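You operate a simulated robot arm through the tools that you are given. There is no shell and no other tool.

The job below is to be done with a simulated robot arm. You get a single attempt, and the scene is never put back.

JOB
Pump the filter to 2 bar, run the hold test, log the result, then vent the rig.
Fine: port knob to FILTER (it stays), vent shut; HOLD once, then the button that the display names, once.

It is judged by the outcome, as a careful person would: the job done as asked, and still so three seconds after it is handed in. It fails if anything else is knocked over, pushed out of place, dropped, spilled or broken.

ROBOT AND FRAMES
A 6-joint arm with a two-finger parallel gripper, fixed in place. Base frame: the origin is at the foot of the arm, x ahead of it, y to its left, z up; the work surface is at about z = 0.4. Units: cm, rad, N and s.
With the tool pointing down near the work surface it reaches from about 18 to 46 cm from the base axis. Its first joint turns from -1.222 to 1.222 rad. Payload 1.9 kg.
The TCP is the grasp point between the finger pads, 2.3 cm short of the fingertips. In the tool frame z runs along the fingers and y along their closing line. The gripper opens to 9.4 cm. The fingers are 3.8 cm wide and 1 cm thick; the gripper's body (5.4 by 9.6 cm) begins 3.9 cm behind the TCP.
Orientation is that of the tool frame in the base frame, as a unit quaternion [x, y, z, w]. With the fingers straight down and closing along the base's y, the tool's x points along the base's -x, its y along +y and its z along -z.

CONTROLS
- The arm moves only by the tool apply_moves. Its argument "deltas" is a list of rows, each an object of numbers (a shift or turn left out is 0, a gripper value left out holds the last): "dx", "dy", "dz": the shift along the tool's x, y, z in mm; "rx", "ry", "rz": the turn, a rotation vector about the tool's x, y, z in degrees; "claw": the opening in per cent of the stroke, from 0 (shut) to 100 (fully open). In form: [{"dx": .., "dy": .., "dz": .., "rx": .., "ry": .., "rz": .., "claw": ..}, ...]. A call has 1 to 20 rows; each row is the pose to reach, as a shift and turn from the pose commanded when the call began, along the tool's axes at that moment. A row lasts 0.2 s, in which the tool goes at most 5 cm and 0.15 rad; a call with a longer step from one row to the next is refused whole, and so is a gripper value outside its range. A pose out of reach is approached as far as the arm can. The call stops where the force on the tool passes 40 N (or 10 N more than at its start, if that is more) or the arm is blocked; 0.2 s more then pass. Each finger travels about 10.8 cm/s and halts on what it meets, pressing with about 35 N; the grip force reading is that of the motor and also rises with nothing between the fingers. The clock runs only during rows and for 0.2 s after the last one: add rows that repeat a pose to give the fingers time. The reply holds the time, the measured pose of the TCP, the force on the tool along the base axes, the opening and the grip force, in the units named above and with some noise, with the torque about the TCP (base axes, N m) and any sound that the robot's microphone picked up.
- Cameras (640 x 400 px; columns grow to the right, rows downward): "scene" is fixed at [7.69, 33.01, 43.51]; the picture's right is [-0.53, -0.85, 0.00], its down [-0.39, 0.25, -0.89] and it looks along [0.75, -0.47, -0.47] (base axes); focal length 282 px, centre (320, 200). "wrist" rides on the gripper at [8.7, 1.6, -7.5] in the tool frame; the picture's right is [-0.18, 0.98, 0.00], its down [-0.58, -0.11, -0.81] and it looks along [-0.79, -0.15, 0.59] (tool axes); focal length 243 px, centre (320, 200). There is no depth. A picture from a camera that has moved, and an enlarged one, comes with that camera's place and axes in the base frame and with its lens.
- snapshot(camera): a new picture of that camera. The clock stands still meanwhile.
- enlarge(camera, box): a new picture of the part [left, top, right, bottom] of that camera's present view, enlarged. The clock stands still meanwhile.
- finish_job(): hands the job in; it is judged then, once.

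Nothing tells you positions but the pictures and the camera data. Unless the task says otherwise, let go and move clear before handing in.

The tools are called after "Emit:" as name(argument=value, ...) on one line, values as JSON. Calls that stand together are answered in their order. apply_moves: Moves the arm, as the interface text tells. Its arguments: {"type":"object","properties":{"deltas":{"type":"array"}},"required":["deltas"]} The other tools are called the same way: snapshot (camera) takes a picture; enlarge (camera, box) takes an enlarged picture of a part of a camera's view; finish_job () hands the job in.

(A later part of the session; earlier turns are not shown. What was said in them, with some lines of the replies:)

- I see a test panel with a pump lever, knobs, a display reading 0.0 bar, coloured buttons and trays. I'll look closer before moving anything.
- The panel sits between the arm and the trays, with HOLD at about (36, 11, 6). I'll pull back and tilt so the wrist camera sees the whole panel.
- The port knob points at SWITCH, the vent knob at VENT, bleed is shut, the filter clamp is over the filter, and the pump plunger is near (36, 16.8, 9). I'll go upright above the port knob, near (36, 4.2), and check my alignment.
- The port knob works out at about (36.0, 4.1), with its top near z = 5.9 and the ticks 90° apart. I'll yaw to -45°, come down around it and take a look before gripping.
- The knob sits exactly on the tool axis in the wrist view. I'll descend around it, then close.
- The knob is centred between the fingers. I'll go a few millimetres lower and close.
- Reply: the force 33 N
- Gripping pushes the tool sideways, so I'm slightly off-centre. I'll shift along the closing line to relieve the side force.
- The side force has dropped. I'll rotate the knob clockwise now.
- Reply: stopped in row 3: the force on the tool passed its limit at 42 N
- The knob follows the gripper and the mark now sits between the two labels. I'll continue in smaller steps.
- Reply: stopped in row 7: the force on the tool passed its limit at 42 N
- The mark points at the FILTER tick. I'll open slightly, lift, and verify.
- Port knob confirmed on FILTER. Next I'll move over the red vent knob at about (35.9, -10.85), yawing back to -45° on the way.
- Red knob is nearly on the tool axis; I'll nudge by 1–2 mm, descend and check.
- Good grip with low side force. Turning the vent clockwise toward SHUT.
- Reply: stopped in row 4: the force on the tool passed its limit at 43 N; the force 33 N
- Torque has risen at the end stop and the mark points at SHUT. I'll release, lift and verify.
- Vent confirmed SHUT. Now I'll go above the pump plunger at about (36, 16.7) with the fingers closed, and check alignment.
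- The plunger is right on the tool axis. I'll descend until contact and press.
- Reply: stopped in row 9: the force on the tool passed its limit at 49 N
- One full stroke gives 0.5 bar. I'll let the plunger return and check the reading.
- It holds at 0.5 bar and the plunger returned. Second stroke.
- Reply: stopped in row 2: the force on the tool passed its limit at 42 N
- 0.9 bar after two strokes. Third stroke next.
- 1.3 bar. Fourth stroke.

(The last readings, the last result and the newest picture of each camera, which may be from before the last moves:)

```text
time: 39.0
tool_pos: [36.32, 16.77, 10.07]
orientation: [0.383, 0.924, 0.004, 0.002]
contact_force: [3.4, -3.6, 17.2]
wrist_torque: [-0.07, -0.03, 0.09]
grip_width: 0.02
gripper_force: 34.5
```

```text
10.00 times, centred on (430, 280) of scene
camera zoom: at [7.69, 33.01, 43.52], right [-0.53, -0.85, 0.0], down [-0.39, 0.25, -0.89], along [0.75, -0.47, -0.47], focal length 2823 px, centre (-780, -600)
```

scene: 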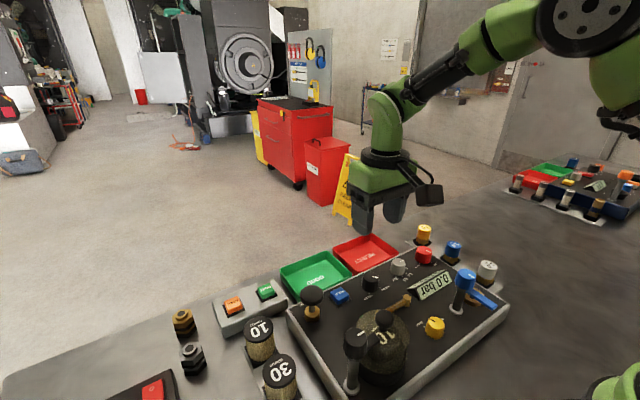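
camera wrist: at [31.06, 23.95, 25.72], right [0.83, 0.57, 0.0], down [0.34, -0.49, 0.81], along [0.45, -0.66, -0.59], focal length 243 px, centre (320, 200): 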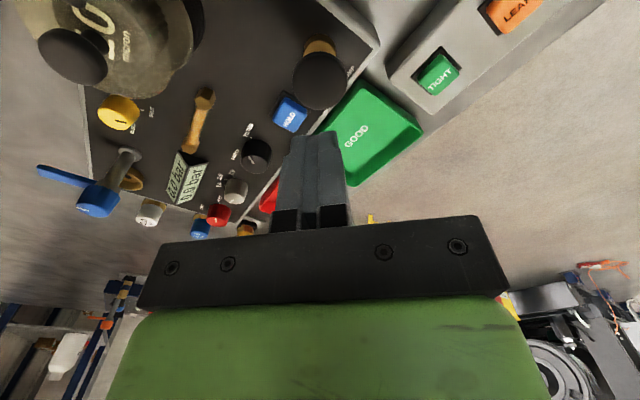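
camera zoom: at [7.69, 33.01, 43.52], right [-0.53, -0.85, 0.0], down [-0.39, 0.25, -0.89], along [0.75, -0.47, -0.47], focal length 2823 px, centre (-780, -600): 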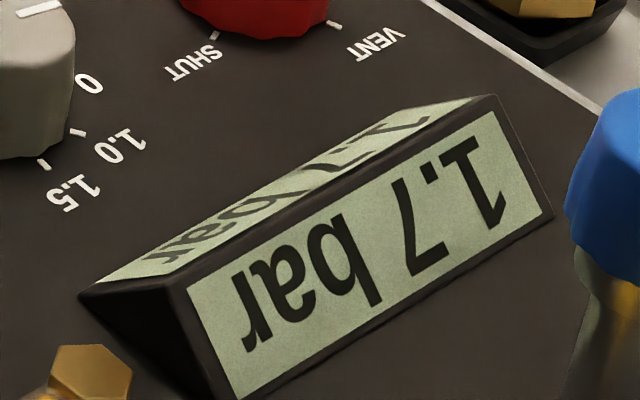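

1.7 bar. A full stroke would overshoot, so I'll press the next one gradually and watch the display.

Emit:
apply_moves(deltas=[{"dz": -10}, {"dz": -20}, {"dz": -28}, {"dz": -28}, {"dz": -20}, {"dz": -16}, {"dz": -12}, {"dz": -10}, {"dz": -10}])

Emit:
enlarge(camera="scene", box=[280, 220, 480, 345])

```text
time: 41.0
tool_pos: [36.24, 16.76, 11.04]
orientation: [0.382, 0.924, 0.002, 0.002]
contact_force: [0.9, 2.3, 4.6]
wrist_torque: [0.06, -0.01, -0.03]
grip_width: 0.02
gripper_force: 35.2
```

```text
3.20 times, centred on (380, 282) of scene
camera zoom: at [7.69, 33.01, 43.52], right [-0.53, -0.85, 0.0], down [-0.39, 0.25, -0.89], along [0.75, -0.47, -0.47], focal length 904 px, centre (128, -64)
```

zoom: 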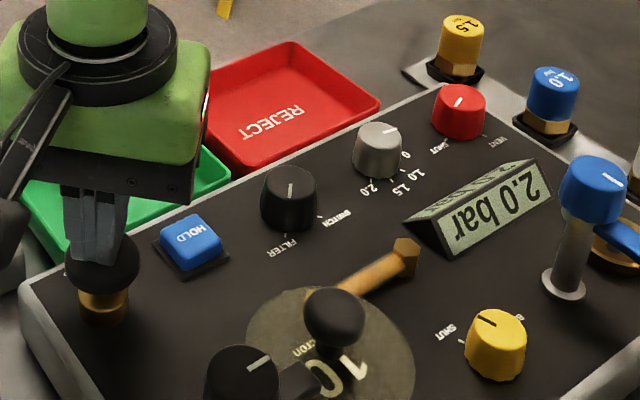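

2.0 bar reached. I'll lift off, confirm the reading, and move above HOLD.

Emit:
apply_moves(deltas=[{"dz": -20}, {"dz": -35}, {"dx": -22, "dy": -20, "dz": -35}, {"dx": -43.5, "dy": -40.7, "dz": -35}, {"dx": -43.5, "dy": -40.7, "dz": -10}, {"dx": -43.5, "dy": -40.7, "dz": 5}, {"dx": -43.5, "dy": -40.7, "dz": 5}])

Emit:
enlarge(camera="scene", box=[280, 220, 480, 345])

Emit:
snapshot(camera="wrist")

```text
time: 42.5
tool_pos: [36.49, 10.86, 10.35]
orientation: [0.384, 0.923, 0.003, 0.001]
contact_force: [-0.6, -0.2, -0.1]
wrist_torque: [0.01, 0.02, -0.01]
grip_width: 0.01
gripper_force: 34.6
```

```text
3.20 times, centred on (380, 282) of scene
camera zoom: at [7.69, 33.01, 43.51], right [-0.53, -0.85, 0.0], down [-0.39, 0.25, -0.89], along [0.75, -0.47, -0.47], focal length 904 px, centre (128, -64)
```

zoom: 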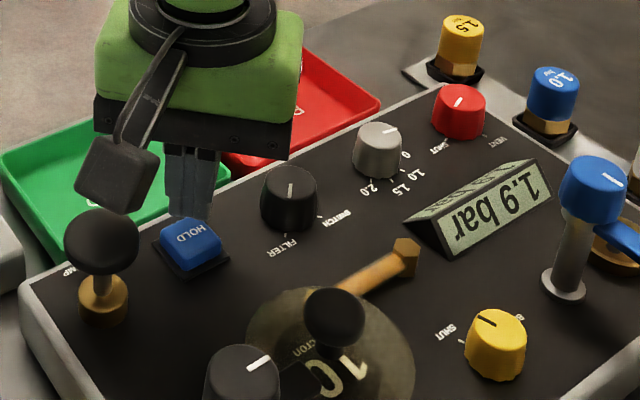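

```text
taken
camera wrist: at [31.44, 18.08, 17.96], right [0.83, 0.56, 0.0], down [0.33, -0.49, 0.81], along [0.46, -0.66, -0.59], focal length 243 px, centre (320, 200)
```

wrist: 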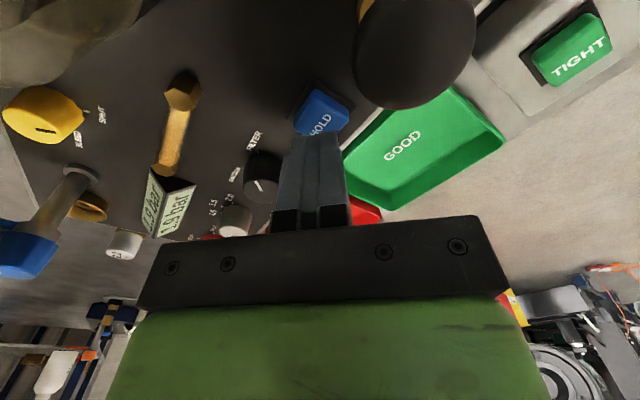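

The reading has slipped to 1.9, so I'll watch it for a moment to gauge how fast it leaks.

Emit:
apply_moves(deltas=[{}, {}, {}, {}, {}, {}, {}, {}, {}, {}])

Emit:
enlarge(camera="scene", box=[400, 260, 460, 300])

Emit:
enlarge(camera="scene", box=[320, 300, 460, 390])

```text
time: 44.8
tool_pos: [36.45, 10.73, 10.4]
orientation: [0.384, 0.923, 0.003, 0.001]
contact_force: [0.1, 0.3, 0.8]
wrist_torque: [-0.04, -0.03, -0.04]
grip_width: 0.01
gripper_force: 35.1
```

```text
10.00 times, centred on (430, 280) of scene
camera zoom: at [7.69, 33.01, 43.51], right [-0.53, -0.85, 0.0], down [-0.39, 0.25, -0.89], along [0.75, -0.47, -0.47], focal length 2823 px, centre (-780, -600)
```

zoom: 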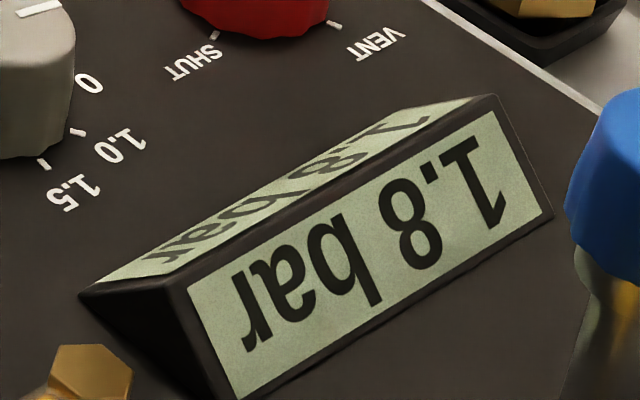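

```text
4.44 times, centred on (390, 345) of scene
camera zoom: at [7.69, 33.01, 43.51], right [-0.53, -0.85, 0.0], down [-0.39, 0.25, -0.89], along [0.75, -0.47, -0.47], focal length 1255 px, centre (9, -444)
```

zoom: 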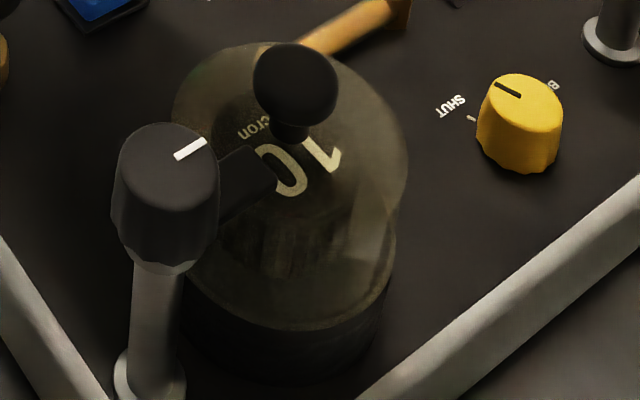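

It loses roughly 0.04 bar/s, so I need HOLD pressed quickly at 2.0. I'll top up with another stroke to about 2.1, then go straight to HOLD.

Emit:
apply_moves(deltas=[{"dz": -35}, {"dx": 22, "dy": 20.4, "dz": -35}, {"dx": 43.5, "dy": 40.7, "dz": -30}, {"dx": 43.5, "dy": 40.7, "dz": -18}, {"dx": 43.5, "dy": 40.7, "dz": -12}, {"dx": 43.5, "dy": 40.7, "dz": -7}, {"dx": 43.5, "dy": 40.7, "dz": -7}])

Emit:
enlarge(camera="scene", box=[280, 220, 480, 345])

```text
time: 46.4
tool_pos: [36.19, 16.69, 11.16]
orientation: [0.383, 0.924, 0.003, 0.0]
contact_force: [1.6, 1.1, 3.3]
wrist_torque: [0.04, 0.0, 0.01]
grip_width: 0.0
gripper_force: 35.1
```

```text
3.20 times, centred on (380, 282) of scene
camera zoom: at [7.69, 33.01, 43.51], right [-0.53, -0.85, 0.0], down [-0.39, 0.25, -0.89], along [0.75, -0.47, -0.47], focal length 904 px, centre (128, -64)
```

zoom: 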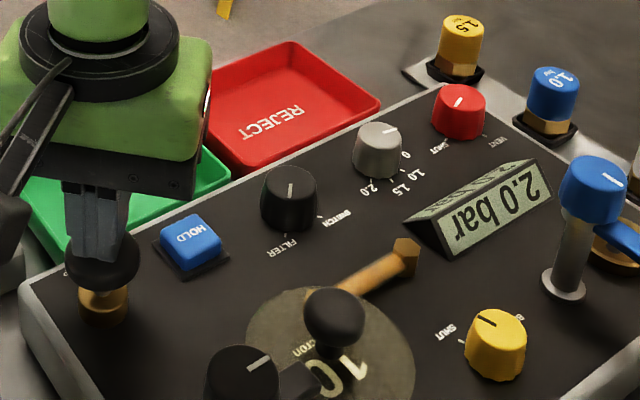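

2.0 bar and holding briefly. I'll squeeze a few millimetres more and go straight to pressing HOLD once.

Emit:
apply_moves(deltas=[{"dz": 4}, {"dz": -30}, {"dx": -22, "dy": -20.4, "dz": -34}, {"dx": -43.5, "dy": -40.7, "dz": -20}, {"dx": -43.5, "dy": -40.7, "dz": 20}, {"dx": -43.5, "dy": -40.7, "dz": 33}, {"dx": -43.5, "dy": -40.7, "dz": 36}, {"dx": -43.5, "dy": -40.7, "dz": 38}])

Emit:
enlarge(camera="scene", box=[280, 220, 480, 345])

```text
time: 48.1
tool_pos: [36.49, 10.6, 7.38]
orientation: [0.384, 0.923, 0.002, 0.002]
contact_force: [-4.3, -9.9, 18.8]
wrist_torque: [-0.21, 0.1, 0.02]
grip_width: 0.0
gripper_force: 34.6
heard: click
```

```text
3.20 times, centred on (380, 282) of scene
camera zoom: at [7.69, 33.01, 43.52], right [-0.53, -0.85, 0.0], down [-0.39, 0.25, -0.89], along [0.75, -0.47, -0.47], focal length 904 px, centre (128, -64)
```

zoom: 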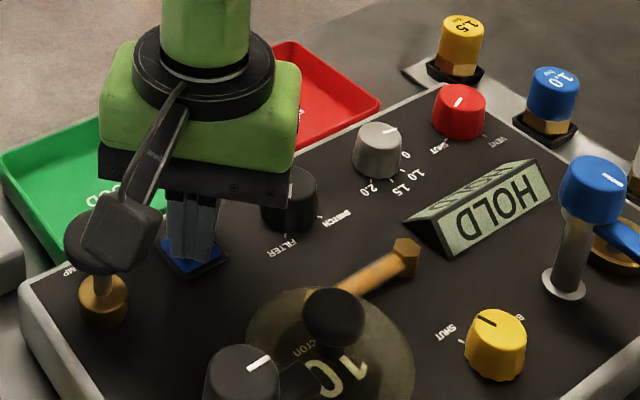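

HOLD clicked and the display shows HOLD. I'll lift clear and wait for the result.

Emit:
apply_moves(deltas=[{"dz": -20}, {"dz": -50}, {"dz": -80}, {"dz": -80}, {"dz": -80}, {"dz": -80}, {"dz": -80}, {"dz": -80}, {"dz": -80}, {"dz": -80}, {"dz": -80}, {"dz": -80}, {"dz": -80}, {"dz": -80}, {"dz": -80}])

Emit:
enlarge(camera="scene", box=[280, 220, 480, 345])

```text
time: 51.4
tool_pos: [36.27, 10.79, 15.34]
orientation: [0.383, 0.924, 0.002, 0.001]
contact_force: [-0.7, 0.7, -0.6]
wrist_torque: [0.01, -0.03, 0.0]
grip_width: 0.04
gripper_force: 34.9
```

```text
3.20 times, centred on (380, 282) of scene
camera zoom: at [7.69, 33.01, 43.51], right [-0.53, -0.85, 0.0], down [-0.39, 0.25, -0.89], along [0.75, -0.47, -0.47], focal length 904 px, centre (128, -64)
```

zoom: 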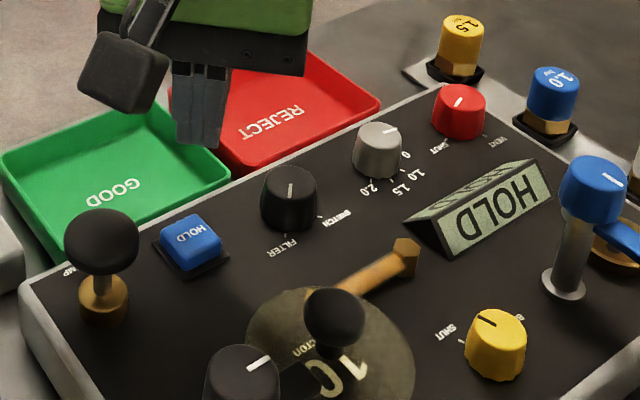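

The test is still running. Meanwhile I'll move over toward the TIGHT/LEAK box, staying high, and check the display again.

Emit:
apply_moves(deltas=[{"dx": 6, "dy": 29, "dz": -20, "rz": 6}, {"dx": 13, "dy": 59, "dz": -20, "rz": 12}, {"dx": 19, "dy": 88, "dz": -20, "rz": 17}, {"dx": 26, "dy": 117, "dz": -20, "rz": 17}, {"dx": 32, "dy": 127, "dz": -20, "rz": 17}, {"dx": 32, "dy": 127, "dz": -20, "rz": 17}])

Emit:
snapshot(camera="scene")

Emit:
snapshot(camera="wrist")

Emit:
enlarge(camera="scene", box=[280, 220, 480, 345])

```text
time: 52.8
tool_pos: [40.92, 20.81, 17.1]
orientation: [0.516, 0.857, 0.002, 0.001]
contact_force: [-0.1, 0.6, 0.9]
wrist_torque: [-0.02, -0.01, -0.01]
grip_width: 0.0
gripper_force: 34.5
out of reach, approached as far as the arm can: row 4, 5, 6
```

```text
taken
```

scene: 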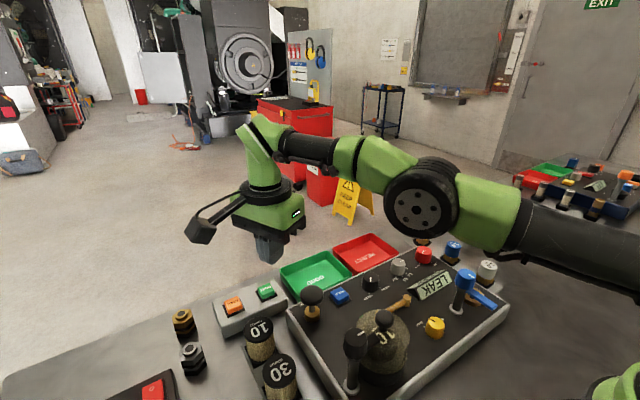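

```text
taken
camera wrist: at [38.22, 29.24, 24.61], right [0.95, 0.3, 0.01], down [0.17, -0.57, 0.81], along [0.24, -0.77, -0.59], focal length 243 px, centre (320, 200)
```

wrist: 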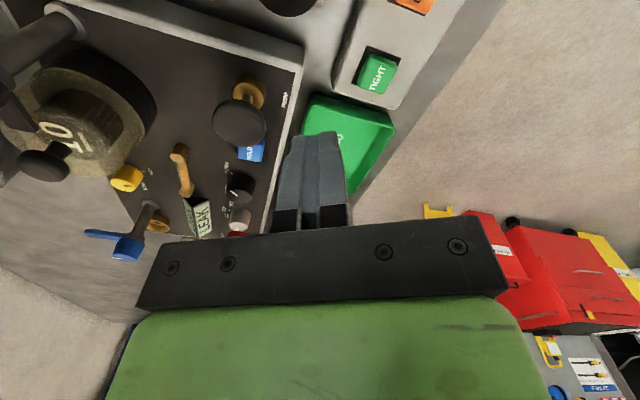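

```text
3.20 times, centred on (380, 282) of scene
camera zoom: at [7.69, 33.01, 43.51], right [-0.53, -0.85, 0.0], down [-0.39, 0.25, -0.89], along [0.75, -0.47, -0.47], focal length 904 px, centre (128, -64)
```

zoom: 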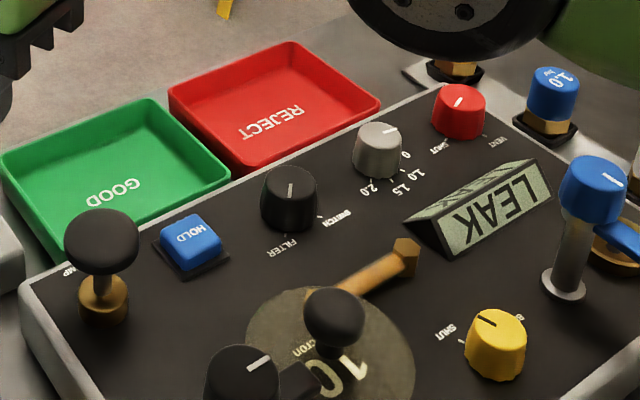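

The display names LEAK, so the orange button at about (45.7, 26.8, 4) is the one; it's beyond vertical reach. I'll tilt the fingers outward to reach it.

Emit:
apply_moves(deltas=[{"rx": -8}, {"rx": -16}, {"rx": -24}, {"rx": -32}, {"rx": -32}])

Emit:
snapshot(camera="wrist")

Emit:
snapshot(camera="scene")

```text
time: 54.0
tool_pos: [40.95, 20.75, 17.27]
orientation: [0.496, 0.823, 0.239, 0.142]
contact_force: [-0.3, -0.2, 0.0]
wrist_torque: [0.02, -0.02, -0.01]
grip_width: 0.0
gripper_force: 34.7
```

```text
taken
camera wrist: at [34.49, 27.23, 24.45], right [0.82, 0.22, 0.53], down [-0.19, -0.76, 0.62], along [0.54, -0.61, -0.58], focal length 243 px, centre (320, 200)
```

wrist: 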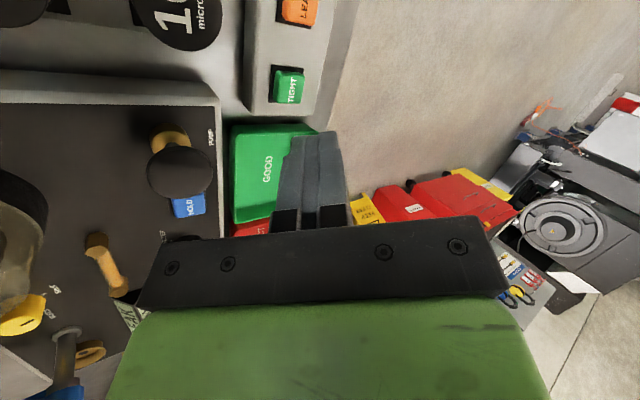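

```text
taken
```

scene: 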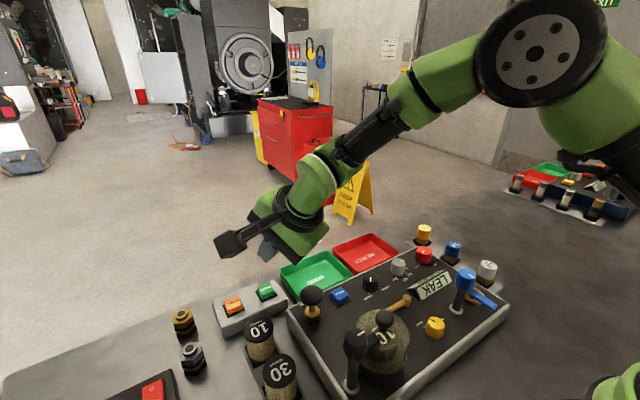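

The tilt works and the arm is well placed. To keep the gripper body clear of the spare filter I'll use a gentler 25° tilt and hover above LEAK.

Emit:
apply_moves(deltas=[{"dx": 8, "dy": 6, "dz": 5, "rx": 2}, {"dx": 16, "dy": 12, "dz": 25, "rx": 4}, {"dx": 24, "dy": 18, "dz": 50, "rx": 6}, {"dx": 31, "dy": 23.1, "dz": 75, "rx": 7}, {"dx": 31, "dy": 23.1, "dz": 94, "rx": 7}, {"dx": 31, "dy": 23.1, "dz": 94, "rx": 7}])

Emit:
snapshot(camera="wrist")

Emit:
snapshot(camera="scene")

```text
time: 55.4
tool_pos: [45.66, 26.95, 10.29]
orientation: [0.502, 0.837, 0.187, 0.113]
contact_force: [0.2, -0.8, -0.3]
wrist_torque: [-0.03, 0.02, 0.0]
grip_width: 0.0
gripper_force: 35.7
```

```text
taken
camera wrist: at [40.0, 33.82, 17.78], right [0.87, 0.25, 0.42], down [-0.12, -0.72, 0.68], along [0.48, -0.64, -0.6], focal length 243 px, centre (320, 200)
```

wrist: 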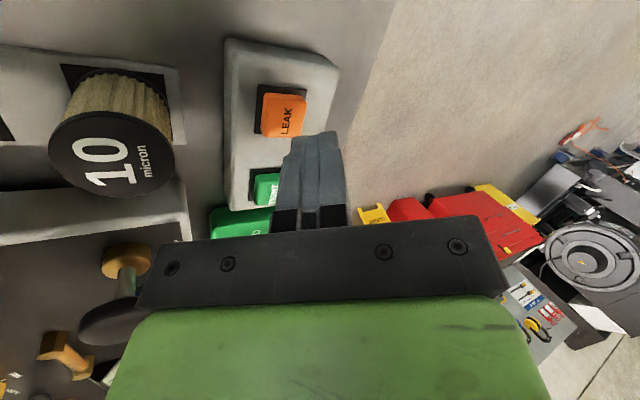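

```text
taken
```

scene: 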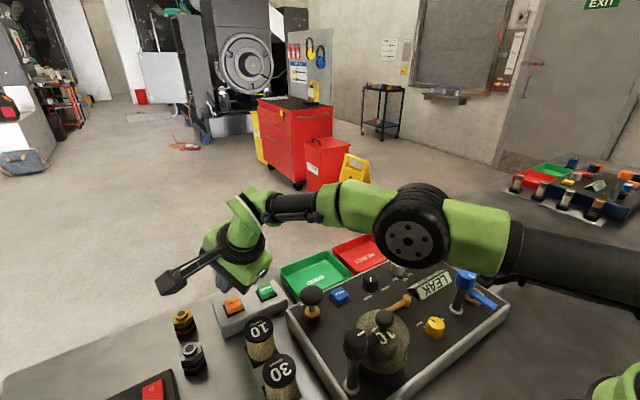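

I can reach it. LEAK is directly below the fingertips, so I'll descend straight down gradually.

Emit:
apply_moves(deltas=[{"dy": -6.3, "dz": 13.6}, {"dy": -10.6, "dz": 22.6}, {"dy": -12.7, "dz": 27.2}, {"dy": -14.4, "dz": 30.8}, {"dy": -14.4, "dz": 30.8}])

Emit:
snapshot(camera="wrist")

Emit:
enlarge(camera="scene", box=[140, 200, 340, 325])

```text
time: 56.5
tool_pos: [45.54, 26.87, 7.06]
orientation: [0.503, 0.836, 0.187, 0.112]
contact_force: [-0.7, -0.4, -0.1]
wrist_torque: [0.0, 0.01, 0.0]
grip_width: 0.0
gripper_force: 34.8
```

```text
taken
camera wrist: at [39.94, 33.67, 14.53], right [0.87, 0.25, 0.42], down [-0.12, -0.72, 0.68], along [0.48, -0.64, -0.6], focal length 243 px, centre (320, 200)
```

wrist: 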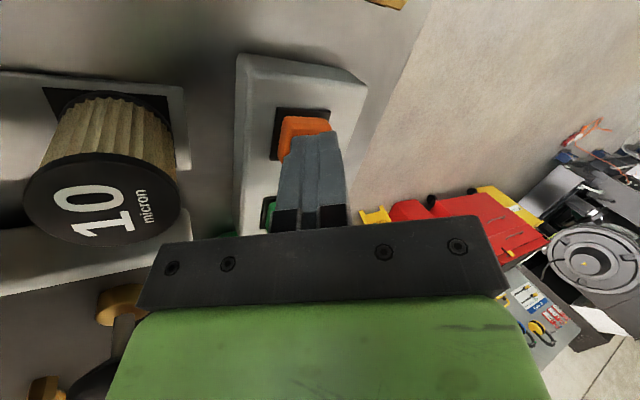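

```text
3.20 times, centred on (240, 262) of scene
camera zoom: at [7.69, 33.01, 43.51], right [-0.53, -0.85, 0.0], down [-0.39, 0.25, -0.89], along [0.75, -0.47, -0.47], focal length 904 px, centre (576, 0)
```

zoom: 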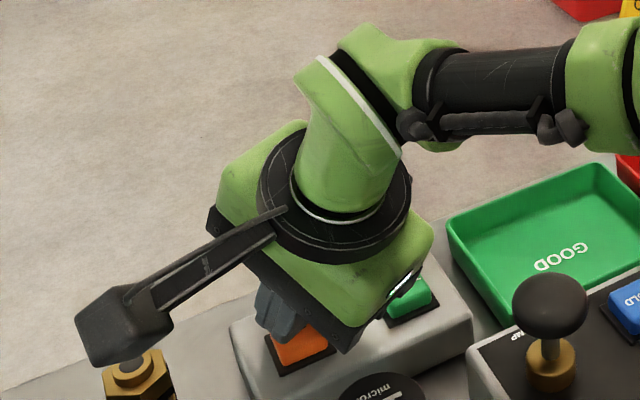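

Emit:
apply_moves(deltas=[{"dy": -2.1, "dz": 4.5}, {"dy": -3.4, "dz": 7.2}, {"dy": -4.2, "dz": 9.1}, {"dy": -5.1, "dz": 10.9}, {"dy": -5.9, "dz": 12.7}])

Emit:
enlarge(camera="scene", box=[280, 220, 480, 345])

Emit:
snapshot(camera="wrist")

```text
time: 57.8
tool_pos: [45.69, 26.89, 5.97]
orientation: [0.502, 0.836, 0.191, 0.115]
contact_force: [2.6, 0.4, 23.9]
wrist_torque: [0.03, -0.08, 0.04]
grip_width: 0.0
gripper_force: 35.1
heard: click
```

```text
3.20 times, centred on (380, 282) of scene
camera zoom: at [7.68, 33.01, 43.52], right [-0.53, -0.85, 0.0], down [-0.39, 0.25, -0.89], along [0.75, -0.47, -0.47], focal length 904 px, centre (128, -64)
```

zoom: 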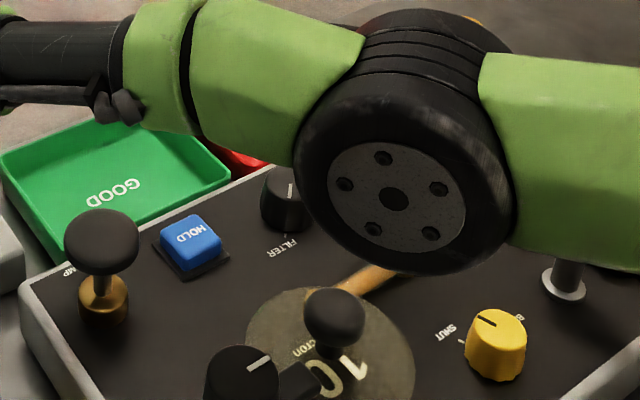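

```text
taken
camera wrist: at [39.94, 33.73, 13.35], right [0.87, 0.25, 0.43], down [-0.12, -0.72, 0.68], along [0.48, -0.64, -0.6], focal length 243 px, centre (320, 200)
```

wrist: 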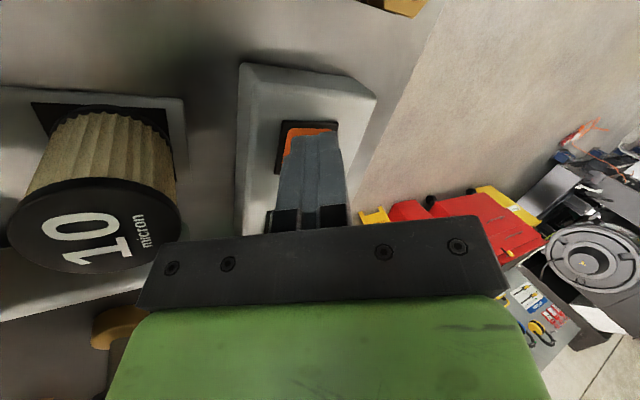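

The LEAK button clicked. I'll lift straight up along the reverse path and check the display.

Emit:
apply_moves(deltas=[{"dy": 6.3, "dz": -13.6}, {"dy": 19, "dz": -40.7}, {"dy": 33, "dz": -70}, {"dy": 46.5, "dz": -99.5}, {"dy": 46.5, "dz": -99.5}])

Emit:
snapshot(camera="scene")

Emit:
enlarge(camera="scene", box=[280, 220, 480, 345])

```text
time: 59.0
tool_pos: [45.54, 26.99, 16.57]
orientation: [0.504, 0.836, 0.188, 0.112]
contact_force: [0.5, -0.5, 0.3]
wrist_torque: [-0.03, -0.04, -0.01]
grip_width: 0.0
gripper_force: 34.9
```

```text
taken
```

scene: 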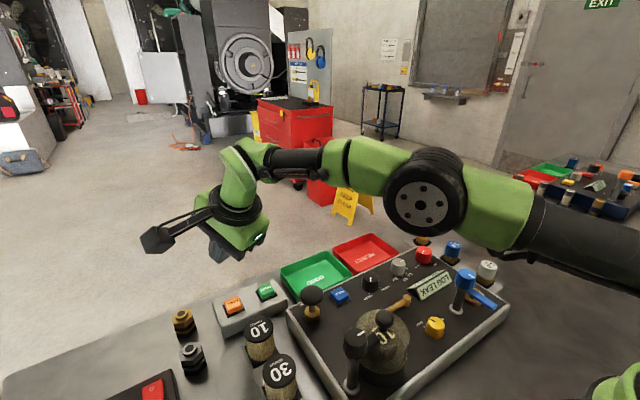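

```text
3.20 times, centred on (380, 282) of scene
camera zoom: at [7.69, 33.01, 43.51], right [-0.53, -0.85, 0.0], down [-0.39, 0.25, -0.89], along [0.75, -0.47, -0.47], focal length 904 px, centre (128, -64)
```

zoom: 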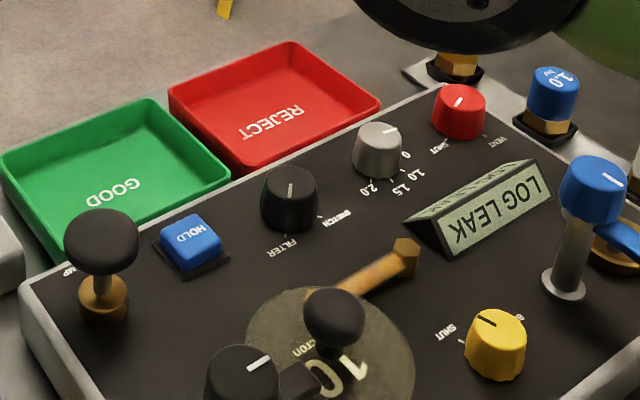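

The display shows LOG LEAK, so the result is logged. Now I'll retract, straighten up, and return to the vent knob.

Emit:
apply_moves(deltas=[{"dx": -11.1, "dy": -21.4, "dz": -18.3, "rx": 6.25}, {"dx": -22.2, "dy": -42.9, "dz": -36.7, "rx": 12.5}, {"dx": -33.3, "dy": -64.3, "dz": -55, "rx": 18.75}, {"dx": -44.4, "dy": -85.7, "dz": -73.3, "rx": 25}, {"dx": -44.4, "dy": -85.7, "dz": -73.3, "rx": 25}])

```text
time: 60.1
tool_pos: [38.0, 17.73, 19.56]
orientation: [0.516, 0.857, 0.002, 0.001]
contact_force: [0.0, -0.3, 0.1]
wrist_torque: [-0.04, -0.02, -0.03]
grip_width: 0.0
gripper_force: 35.1
```

Emit:
apply_moves(deltas=[{"dx": -34, "dy": -21, "rz": -4}, {"dx": -68, "dy": -43, "rz": -8}, {"dx": -103, "dy": -64, "rz": -12}, {"dx": -137, "dy": -86, "rz": -17}, {"dx": -171, "dy": -107, "rz": -17, "claw": 20}, {"dx": -205, "dy": -129, "rz": -17, "claw": 40}, {"dx": -239.6, "dy": -150, "rz": -17, "claw": 48}, {"dx": -239.6, "dy": -150, "dz": 35, "rz": -17, "claw": 48}, {"dx": -239.6, "dy": -150, "dz": 44, "rz": -17, "claw": 48}, {"dx": -239.6, "dy": -150, "dz": 44, "rz": -17, "claw": 48}])

Emit:
snapshot(camera="wrist")

```text
time: 62.4
tool_pos: [35.96, -10.38, 15.16]
orientation: [0.384, 0.923, 0.003, 0.001]
contact_force: [-1.0, -0.2, -0.6]
wrist_torque: [0.0, -0.02, -0.01]
grip_width: 4.53
gripper_force: 0.1
```

```text
taken
camera wrist: at [30.87, -3.08, 22.64], right [0.83, 0.56, 0.0], down [0.33, -0.49, 0.81], along [0.46, -0.66, -0.59], focal length 243 px, centre (320, 200)
```

wrist: 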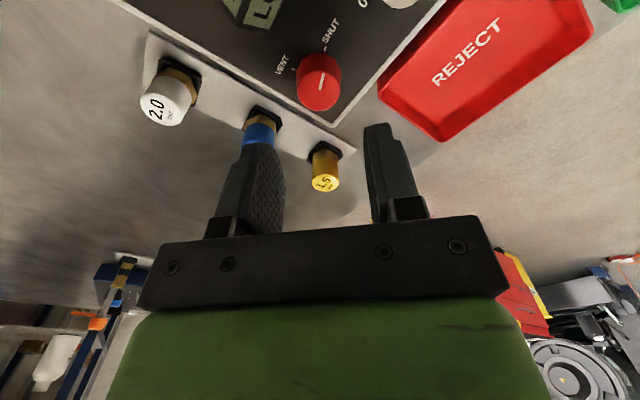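

Knob is nearly on axis; nudging 2 mm and descending.

Emit:
apply_moves(deltas=[{"dx": -2, "dz": 30}, {"dx": -2, "dz": 55}, {"dx": -2, "dz": 70}, {"dx": -2, "dz": 80}, {"dx": -2, "dz": 80}])

Emit:
snapshot(camera="wrist")

```text
time: 63.5
tool_pos: [36.18, -10.45, 6.93]
orientation: [0.383, 0.924, 0.002, 0.002]
contact_force: [1.5, 0.2, 0.1]
wrist_torque: [0.02, 0.03, -0.01]
grip_width: 4.52
gripper_force: 0.0
```

```text
taken
camera wrist: at [31.19, -3.22, 14.52], right [0.83, 0.56, 0.01], down [0.33, -0.49, 0.81], along [0.46, -0.66, -0.59], focal length 243 px, centre (320, 200)
```

wrist: 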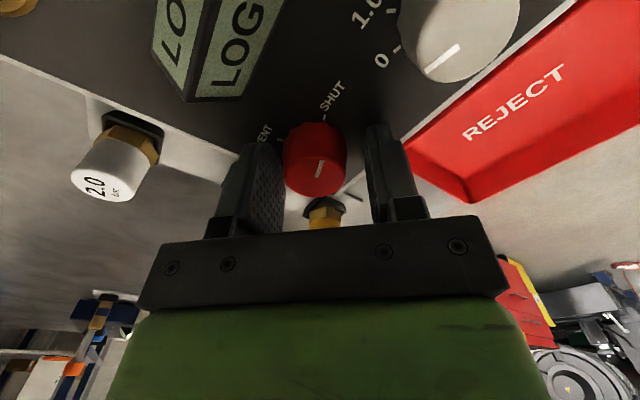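

Emit:
apply_moves(deltas=[{"dy": -1.5, "dz": -1, "claw": 40}, {"dy": -1.5, "dz": -1, "claw": 30}, {"dy": -1.5, "dz": -1, "claw": 20}, {"dy": -1.5, "dz": -1, "claw": 15}, {"dy": -1.5, "dz": -1, "claw": 15}])

```text
time: 64.8
tool_pos: [35.99, -10.6, 7.12]
orientation: [0.383, 0.924, 0.001, 0.001]
contact_force: [-2.3, -8.0, -7.3]
wrist_torque: [-0.18, 0.03, 0.07]
grip_width: 3.11
gripper_force: 44.7
```

Good grip with low side force. Turning counter-clockwise toward VENT.

Emit:
apply_moves(deltas=[{"dy": -0.6}, {"dy": -0.6, "rz": -3}, {"dy": -0.6, "rz": -6}, {"dy": -0.6, "rz": -9}, {"dy": -0.6, "rz": -12}, {"dy": -0.6, "rz": -15}, {"dy": -0.6, "rz": -18}, {"dy": -0.6, "rz": -21}, {"dy": -0.6, "rz": -24}, {"dy": -0.6, "rz": -27}, {"dy": -0.6, "rz": -30}, {"dy": -0.6, "rz": -33}, {"dy": -0.6, "rz": -36}, {"dy": -0.6, "rz": -39}, {"dy": -0.6, "rz": -42}, {"dy": -0.6, "rz": -45}, {"dy": -0.6, "rz": -45}])

```text
time: 65.8
tool_pos: [36.02, -10.64, 7.23]
orientation: [0.303, 0.953, 0.003, 0.002]
contact_force: [3.0, 1.4, -1.4]
wrist_torque: [0.28, 0.18, -0.02]
grip_width: 3.12
gripper_force: 45.1
stopped in row 5: the force on the tool passed its limit at 40 N (the readings are from after the stop); the commanded pose is now the measured one
```

Emit:
apply_moves(deltas=[{"rz": -4}, {"rz": -8}, {"rz": -12}, {"rz": -16}, {"rz": -20}, {"rz": -24}, {"rz": -28}, {"rz": -32}, {"rz": -36}, {"rz": -40}, {"rz": -44}, {"rz": -48}, {"rz": -48}])

```text
time: 68.7
tool_pos: [36.08, -10.52, 7.31]
orientation: [-0.111, 0.994, 0.003, 0.003]
contact_force: [9.0, 32.7, 5.3]
wrist_torque: [0.74, -0.06, -0.03]
grip_width: 3.08
gripper_force: 44.8
```

Emit:
apply_moves(deltas=[{"dy": 1.8}, {"dy": 1.8, "rz": -4}, {"dy": 1.8, "rz": -8}, {"dy": 1.8, "rz": -12}, {"dy": 1.8, "rz": -16}, {"dy": 1.8, "rz": -20}, {"dy": 1.8, "rz": -24}, {"dy": 1.8, "rz": -28}, {"dy": 1.8, "rz": -32}, {"dy": 1.8, "rz": -32}])

Emit:
snapshot(camera="wrist")

```text
time: 70.8
tool_pos: [35.98, -10.55, 7.24]
orientation: [-0.381, 0.925, 0.0, 0.003]
contact_force: [5.1, -22.2, -7.2]
wrist_torque: [-0.97, 0.24, 0.02]
grip_width: 3.07
gripper_force: 44.6
```

```text
taken
camera wrist: at [28.64, -15.44, 14.76], right [-0.56, 0.83, 0.0], down [0.49, 0.33, 0.81], along [0.67, 0.45, -0.59], focal length 243 px, centre (320, 200)
```

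wrist: 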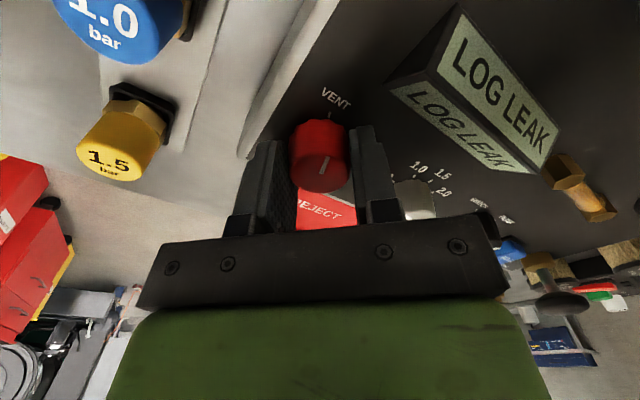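

Emit:
apply_moves(deltas=[{"dy": -1, "rz": -2}, {"dy": -1, "rz": -4}, {"dy": -1, "rz": -4}])

```text
time: 71.7
tool_pos: [36.03, -10.39, 7.3]
orientation: [-0.412, 0.911, 0.002, 0.002]
contact_force: [-11.6, -11.2, 5.6]
wrist_torque: [0.34, -0.15, -0.43]
grip_width: 3.05
gripper_force: 44.7
```

The end stop shows in the torque. I'll release, lift clear and verify.

Emit:
apply_moves(deltas=[{"claw": 40}, {"claw": 48}, {"claw": 48}, {"dz": -30, "claw": 48}, {"dz": -60, "claw": 48}, {"dz": -100, "claw": 48}, {"dz": -130, "claw": 48}, {"dz": -130, "claw": 48}, {"dz": -130, "claw": 48}])

Emit:
snapshot(camera="wrist")

Emit:
enlarge(camera="scene", box=[280, 220, 480, 345])

Emit:
snapshot(camera="scene")

Emit:
enlarge(camera="scene", box=[395, 235, 465, 290])

```text
time: 73.7
tool_pos: [35.98, -10.57, 20.38]
orientation: [-0.412, 0.911, 0.0, 0.004]
contact_force: [-1.0, -0.7, 0.2]
wrist_torque: [-0.01, 0.0, 0.01]
grip_width: 4.49
gripper_force: 0.1
```

```text
taken
camera wrist: at [28.89, -16.05, 27.86], right [-0.62, 0.79, 0.0], down [0.46, 0.36, 0.81], along [0.64, 0.5, -0.59], focal length 243 px, centre (320, 200)
```

wrist: 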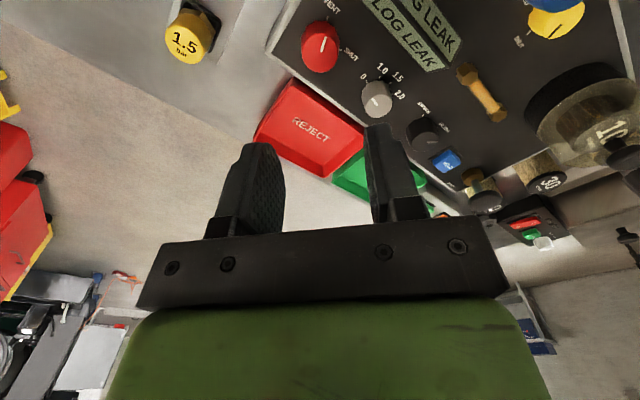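

```text
3.20 times, centred on (380, 282) of scene
camera zoom: at [7.69, 33.01, 43.51], right [-0.53, -0.85, 0.0], down [-0.39, 0.25, -0.89], along [0.75, -0.47, -0.47], focal length 904 px, centre (128, -64)
```

zoom: 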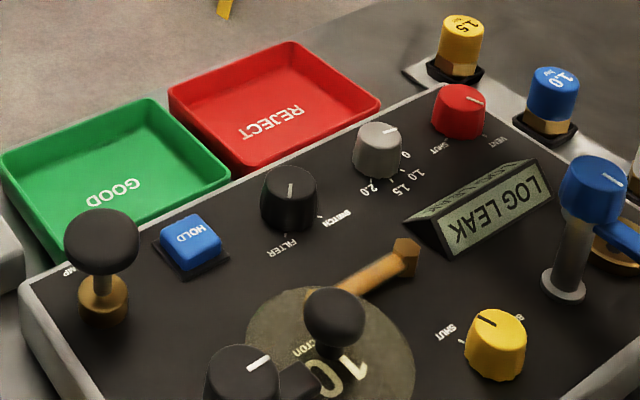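

```text
taken
```

scene: 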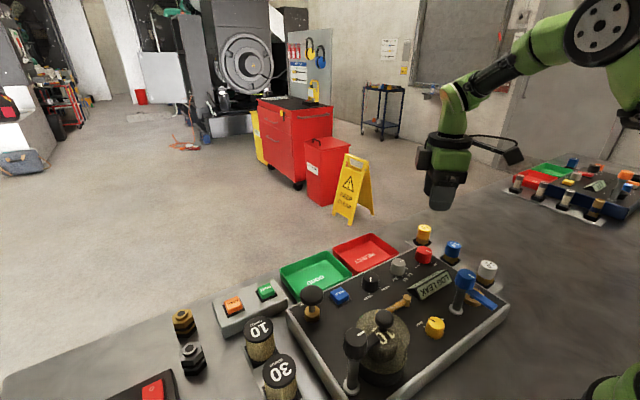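

```text
7.27 times, centred on (430, 262) of scene
camera zoom: at [7.69, 33.01, 43.51], right [-0.53, -0.85, 0.0], down [-0.39, 0.25, -0.89], along [0.75, -0.47, -0.47], focal length 2053 px, centre (-480, -254)
```

zoom: 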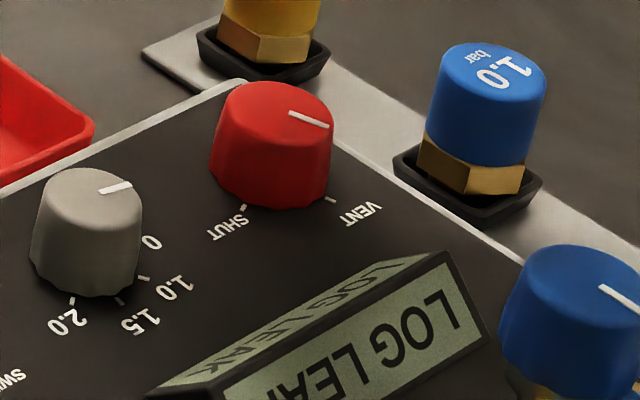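

The vent knob is back at VENT and everything else is in place. I'll wait a little to see whether the display returns to a pressure reading.

Emit:
apply_moves(deltas=[{}, {}, {}, {}, {}, {}, {}, {}, {}, {}, {}, {}, {}, {}, {}, {}, {}, {}, {}, {}])

Emit:
enlarge(camera="scene", box=[280, 220, 480, 345])

Emit:
enlarge(camera="wrist", box=[280, 0, 440, 100])

```text
time: 77.8
tool_pos: [35.89, -10.68, 20.34]
orientation: [-0.412, 0.911, 0.0, 0.003]
contact_force: [-0.9, 0.0, 0.0]
wrist_torque: [-0.02, -0.02, 0.0]
grip_width: 4.52
gripper_force: 0.0
```

```text
3.20 times, centred on (380, 282) of scene
camera zoom: at [7.69, 33.01, 43.51], right [-0.53, -0.85, 0.0], down [-0.39, 0.25, -0.89], along [0.75, -0.47, -0.47], focal length 904 px, centre (128, -64)
```

zoom: 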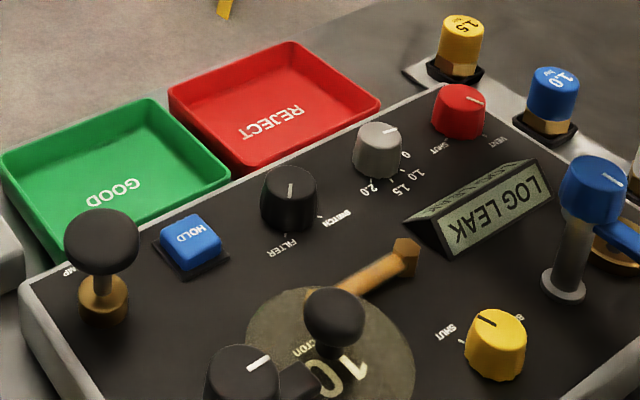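

```text
4.00 times, centred on (360, 50) of wrist
camera zoom: at [28.89, -16.05, 27.84], right [-0.62, 0.79, 0.0], down [0.46, 0.36, 0.81], along [0.64, 0.5, -0.59], focal length 970 px, centre (160, 800)
```

zoom: 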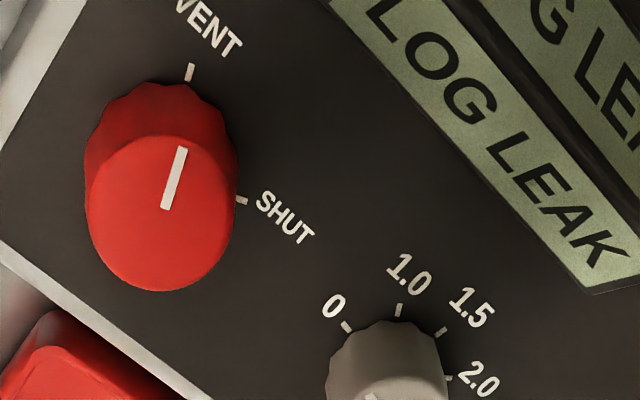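

The display still shows LOG LEAK, vent is at VENT, port is at FILTER, bleed is untouched, and the gripper is clear. I'm handing the job in.

Emit:
finish_job()

```text
The job is handed in.
```

I pumped the filter to 2 bar, ran the hold test, logged the result and opened the vent. The filter came out as a leak, and the job is handed in.

- **Setup:** I turned the port knob to FILTER and left it there, and turned the vent to SHUT. Bleed was already shut.
- **Pumping:** The rig lost about 0.04 bar per second, and the reading slipped to 1.8. I topped it back up to 2.0, added a little extra, and pressed HOLD about 1.5 seconds later. The display switched to HOLD, so I couldn't read the exact pressure at that moment, but it should have been very close to 2.0.
- **Hold test:** I pressed HOLD once and heard it click. After a few seconds the display read LEAK.
- **Log:** I pressed the orange LEAK button once and heard it click. The display then read LOG LEAK.
- **Vent:** I turned the vent knob back to VENT until it hit its stop. The display was still showing LOG LEAK, so I couldn't confirm the pressure had dropped to zero.

The last pictures show nothing knocked over or out of place, and the gripper was open and clear of the panel.
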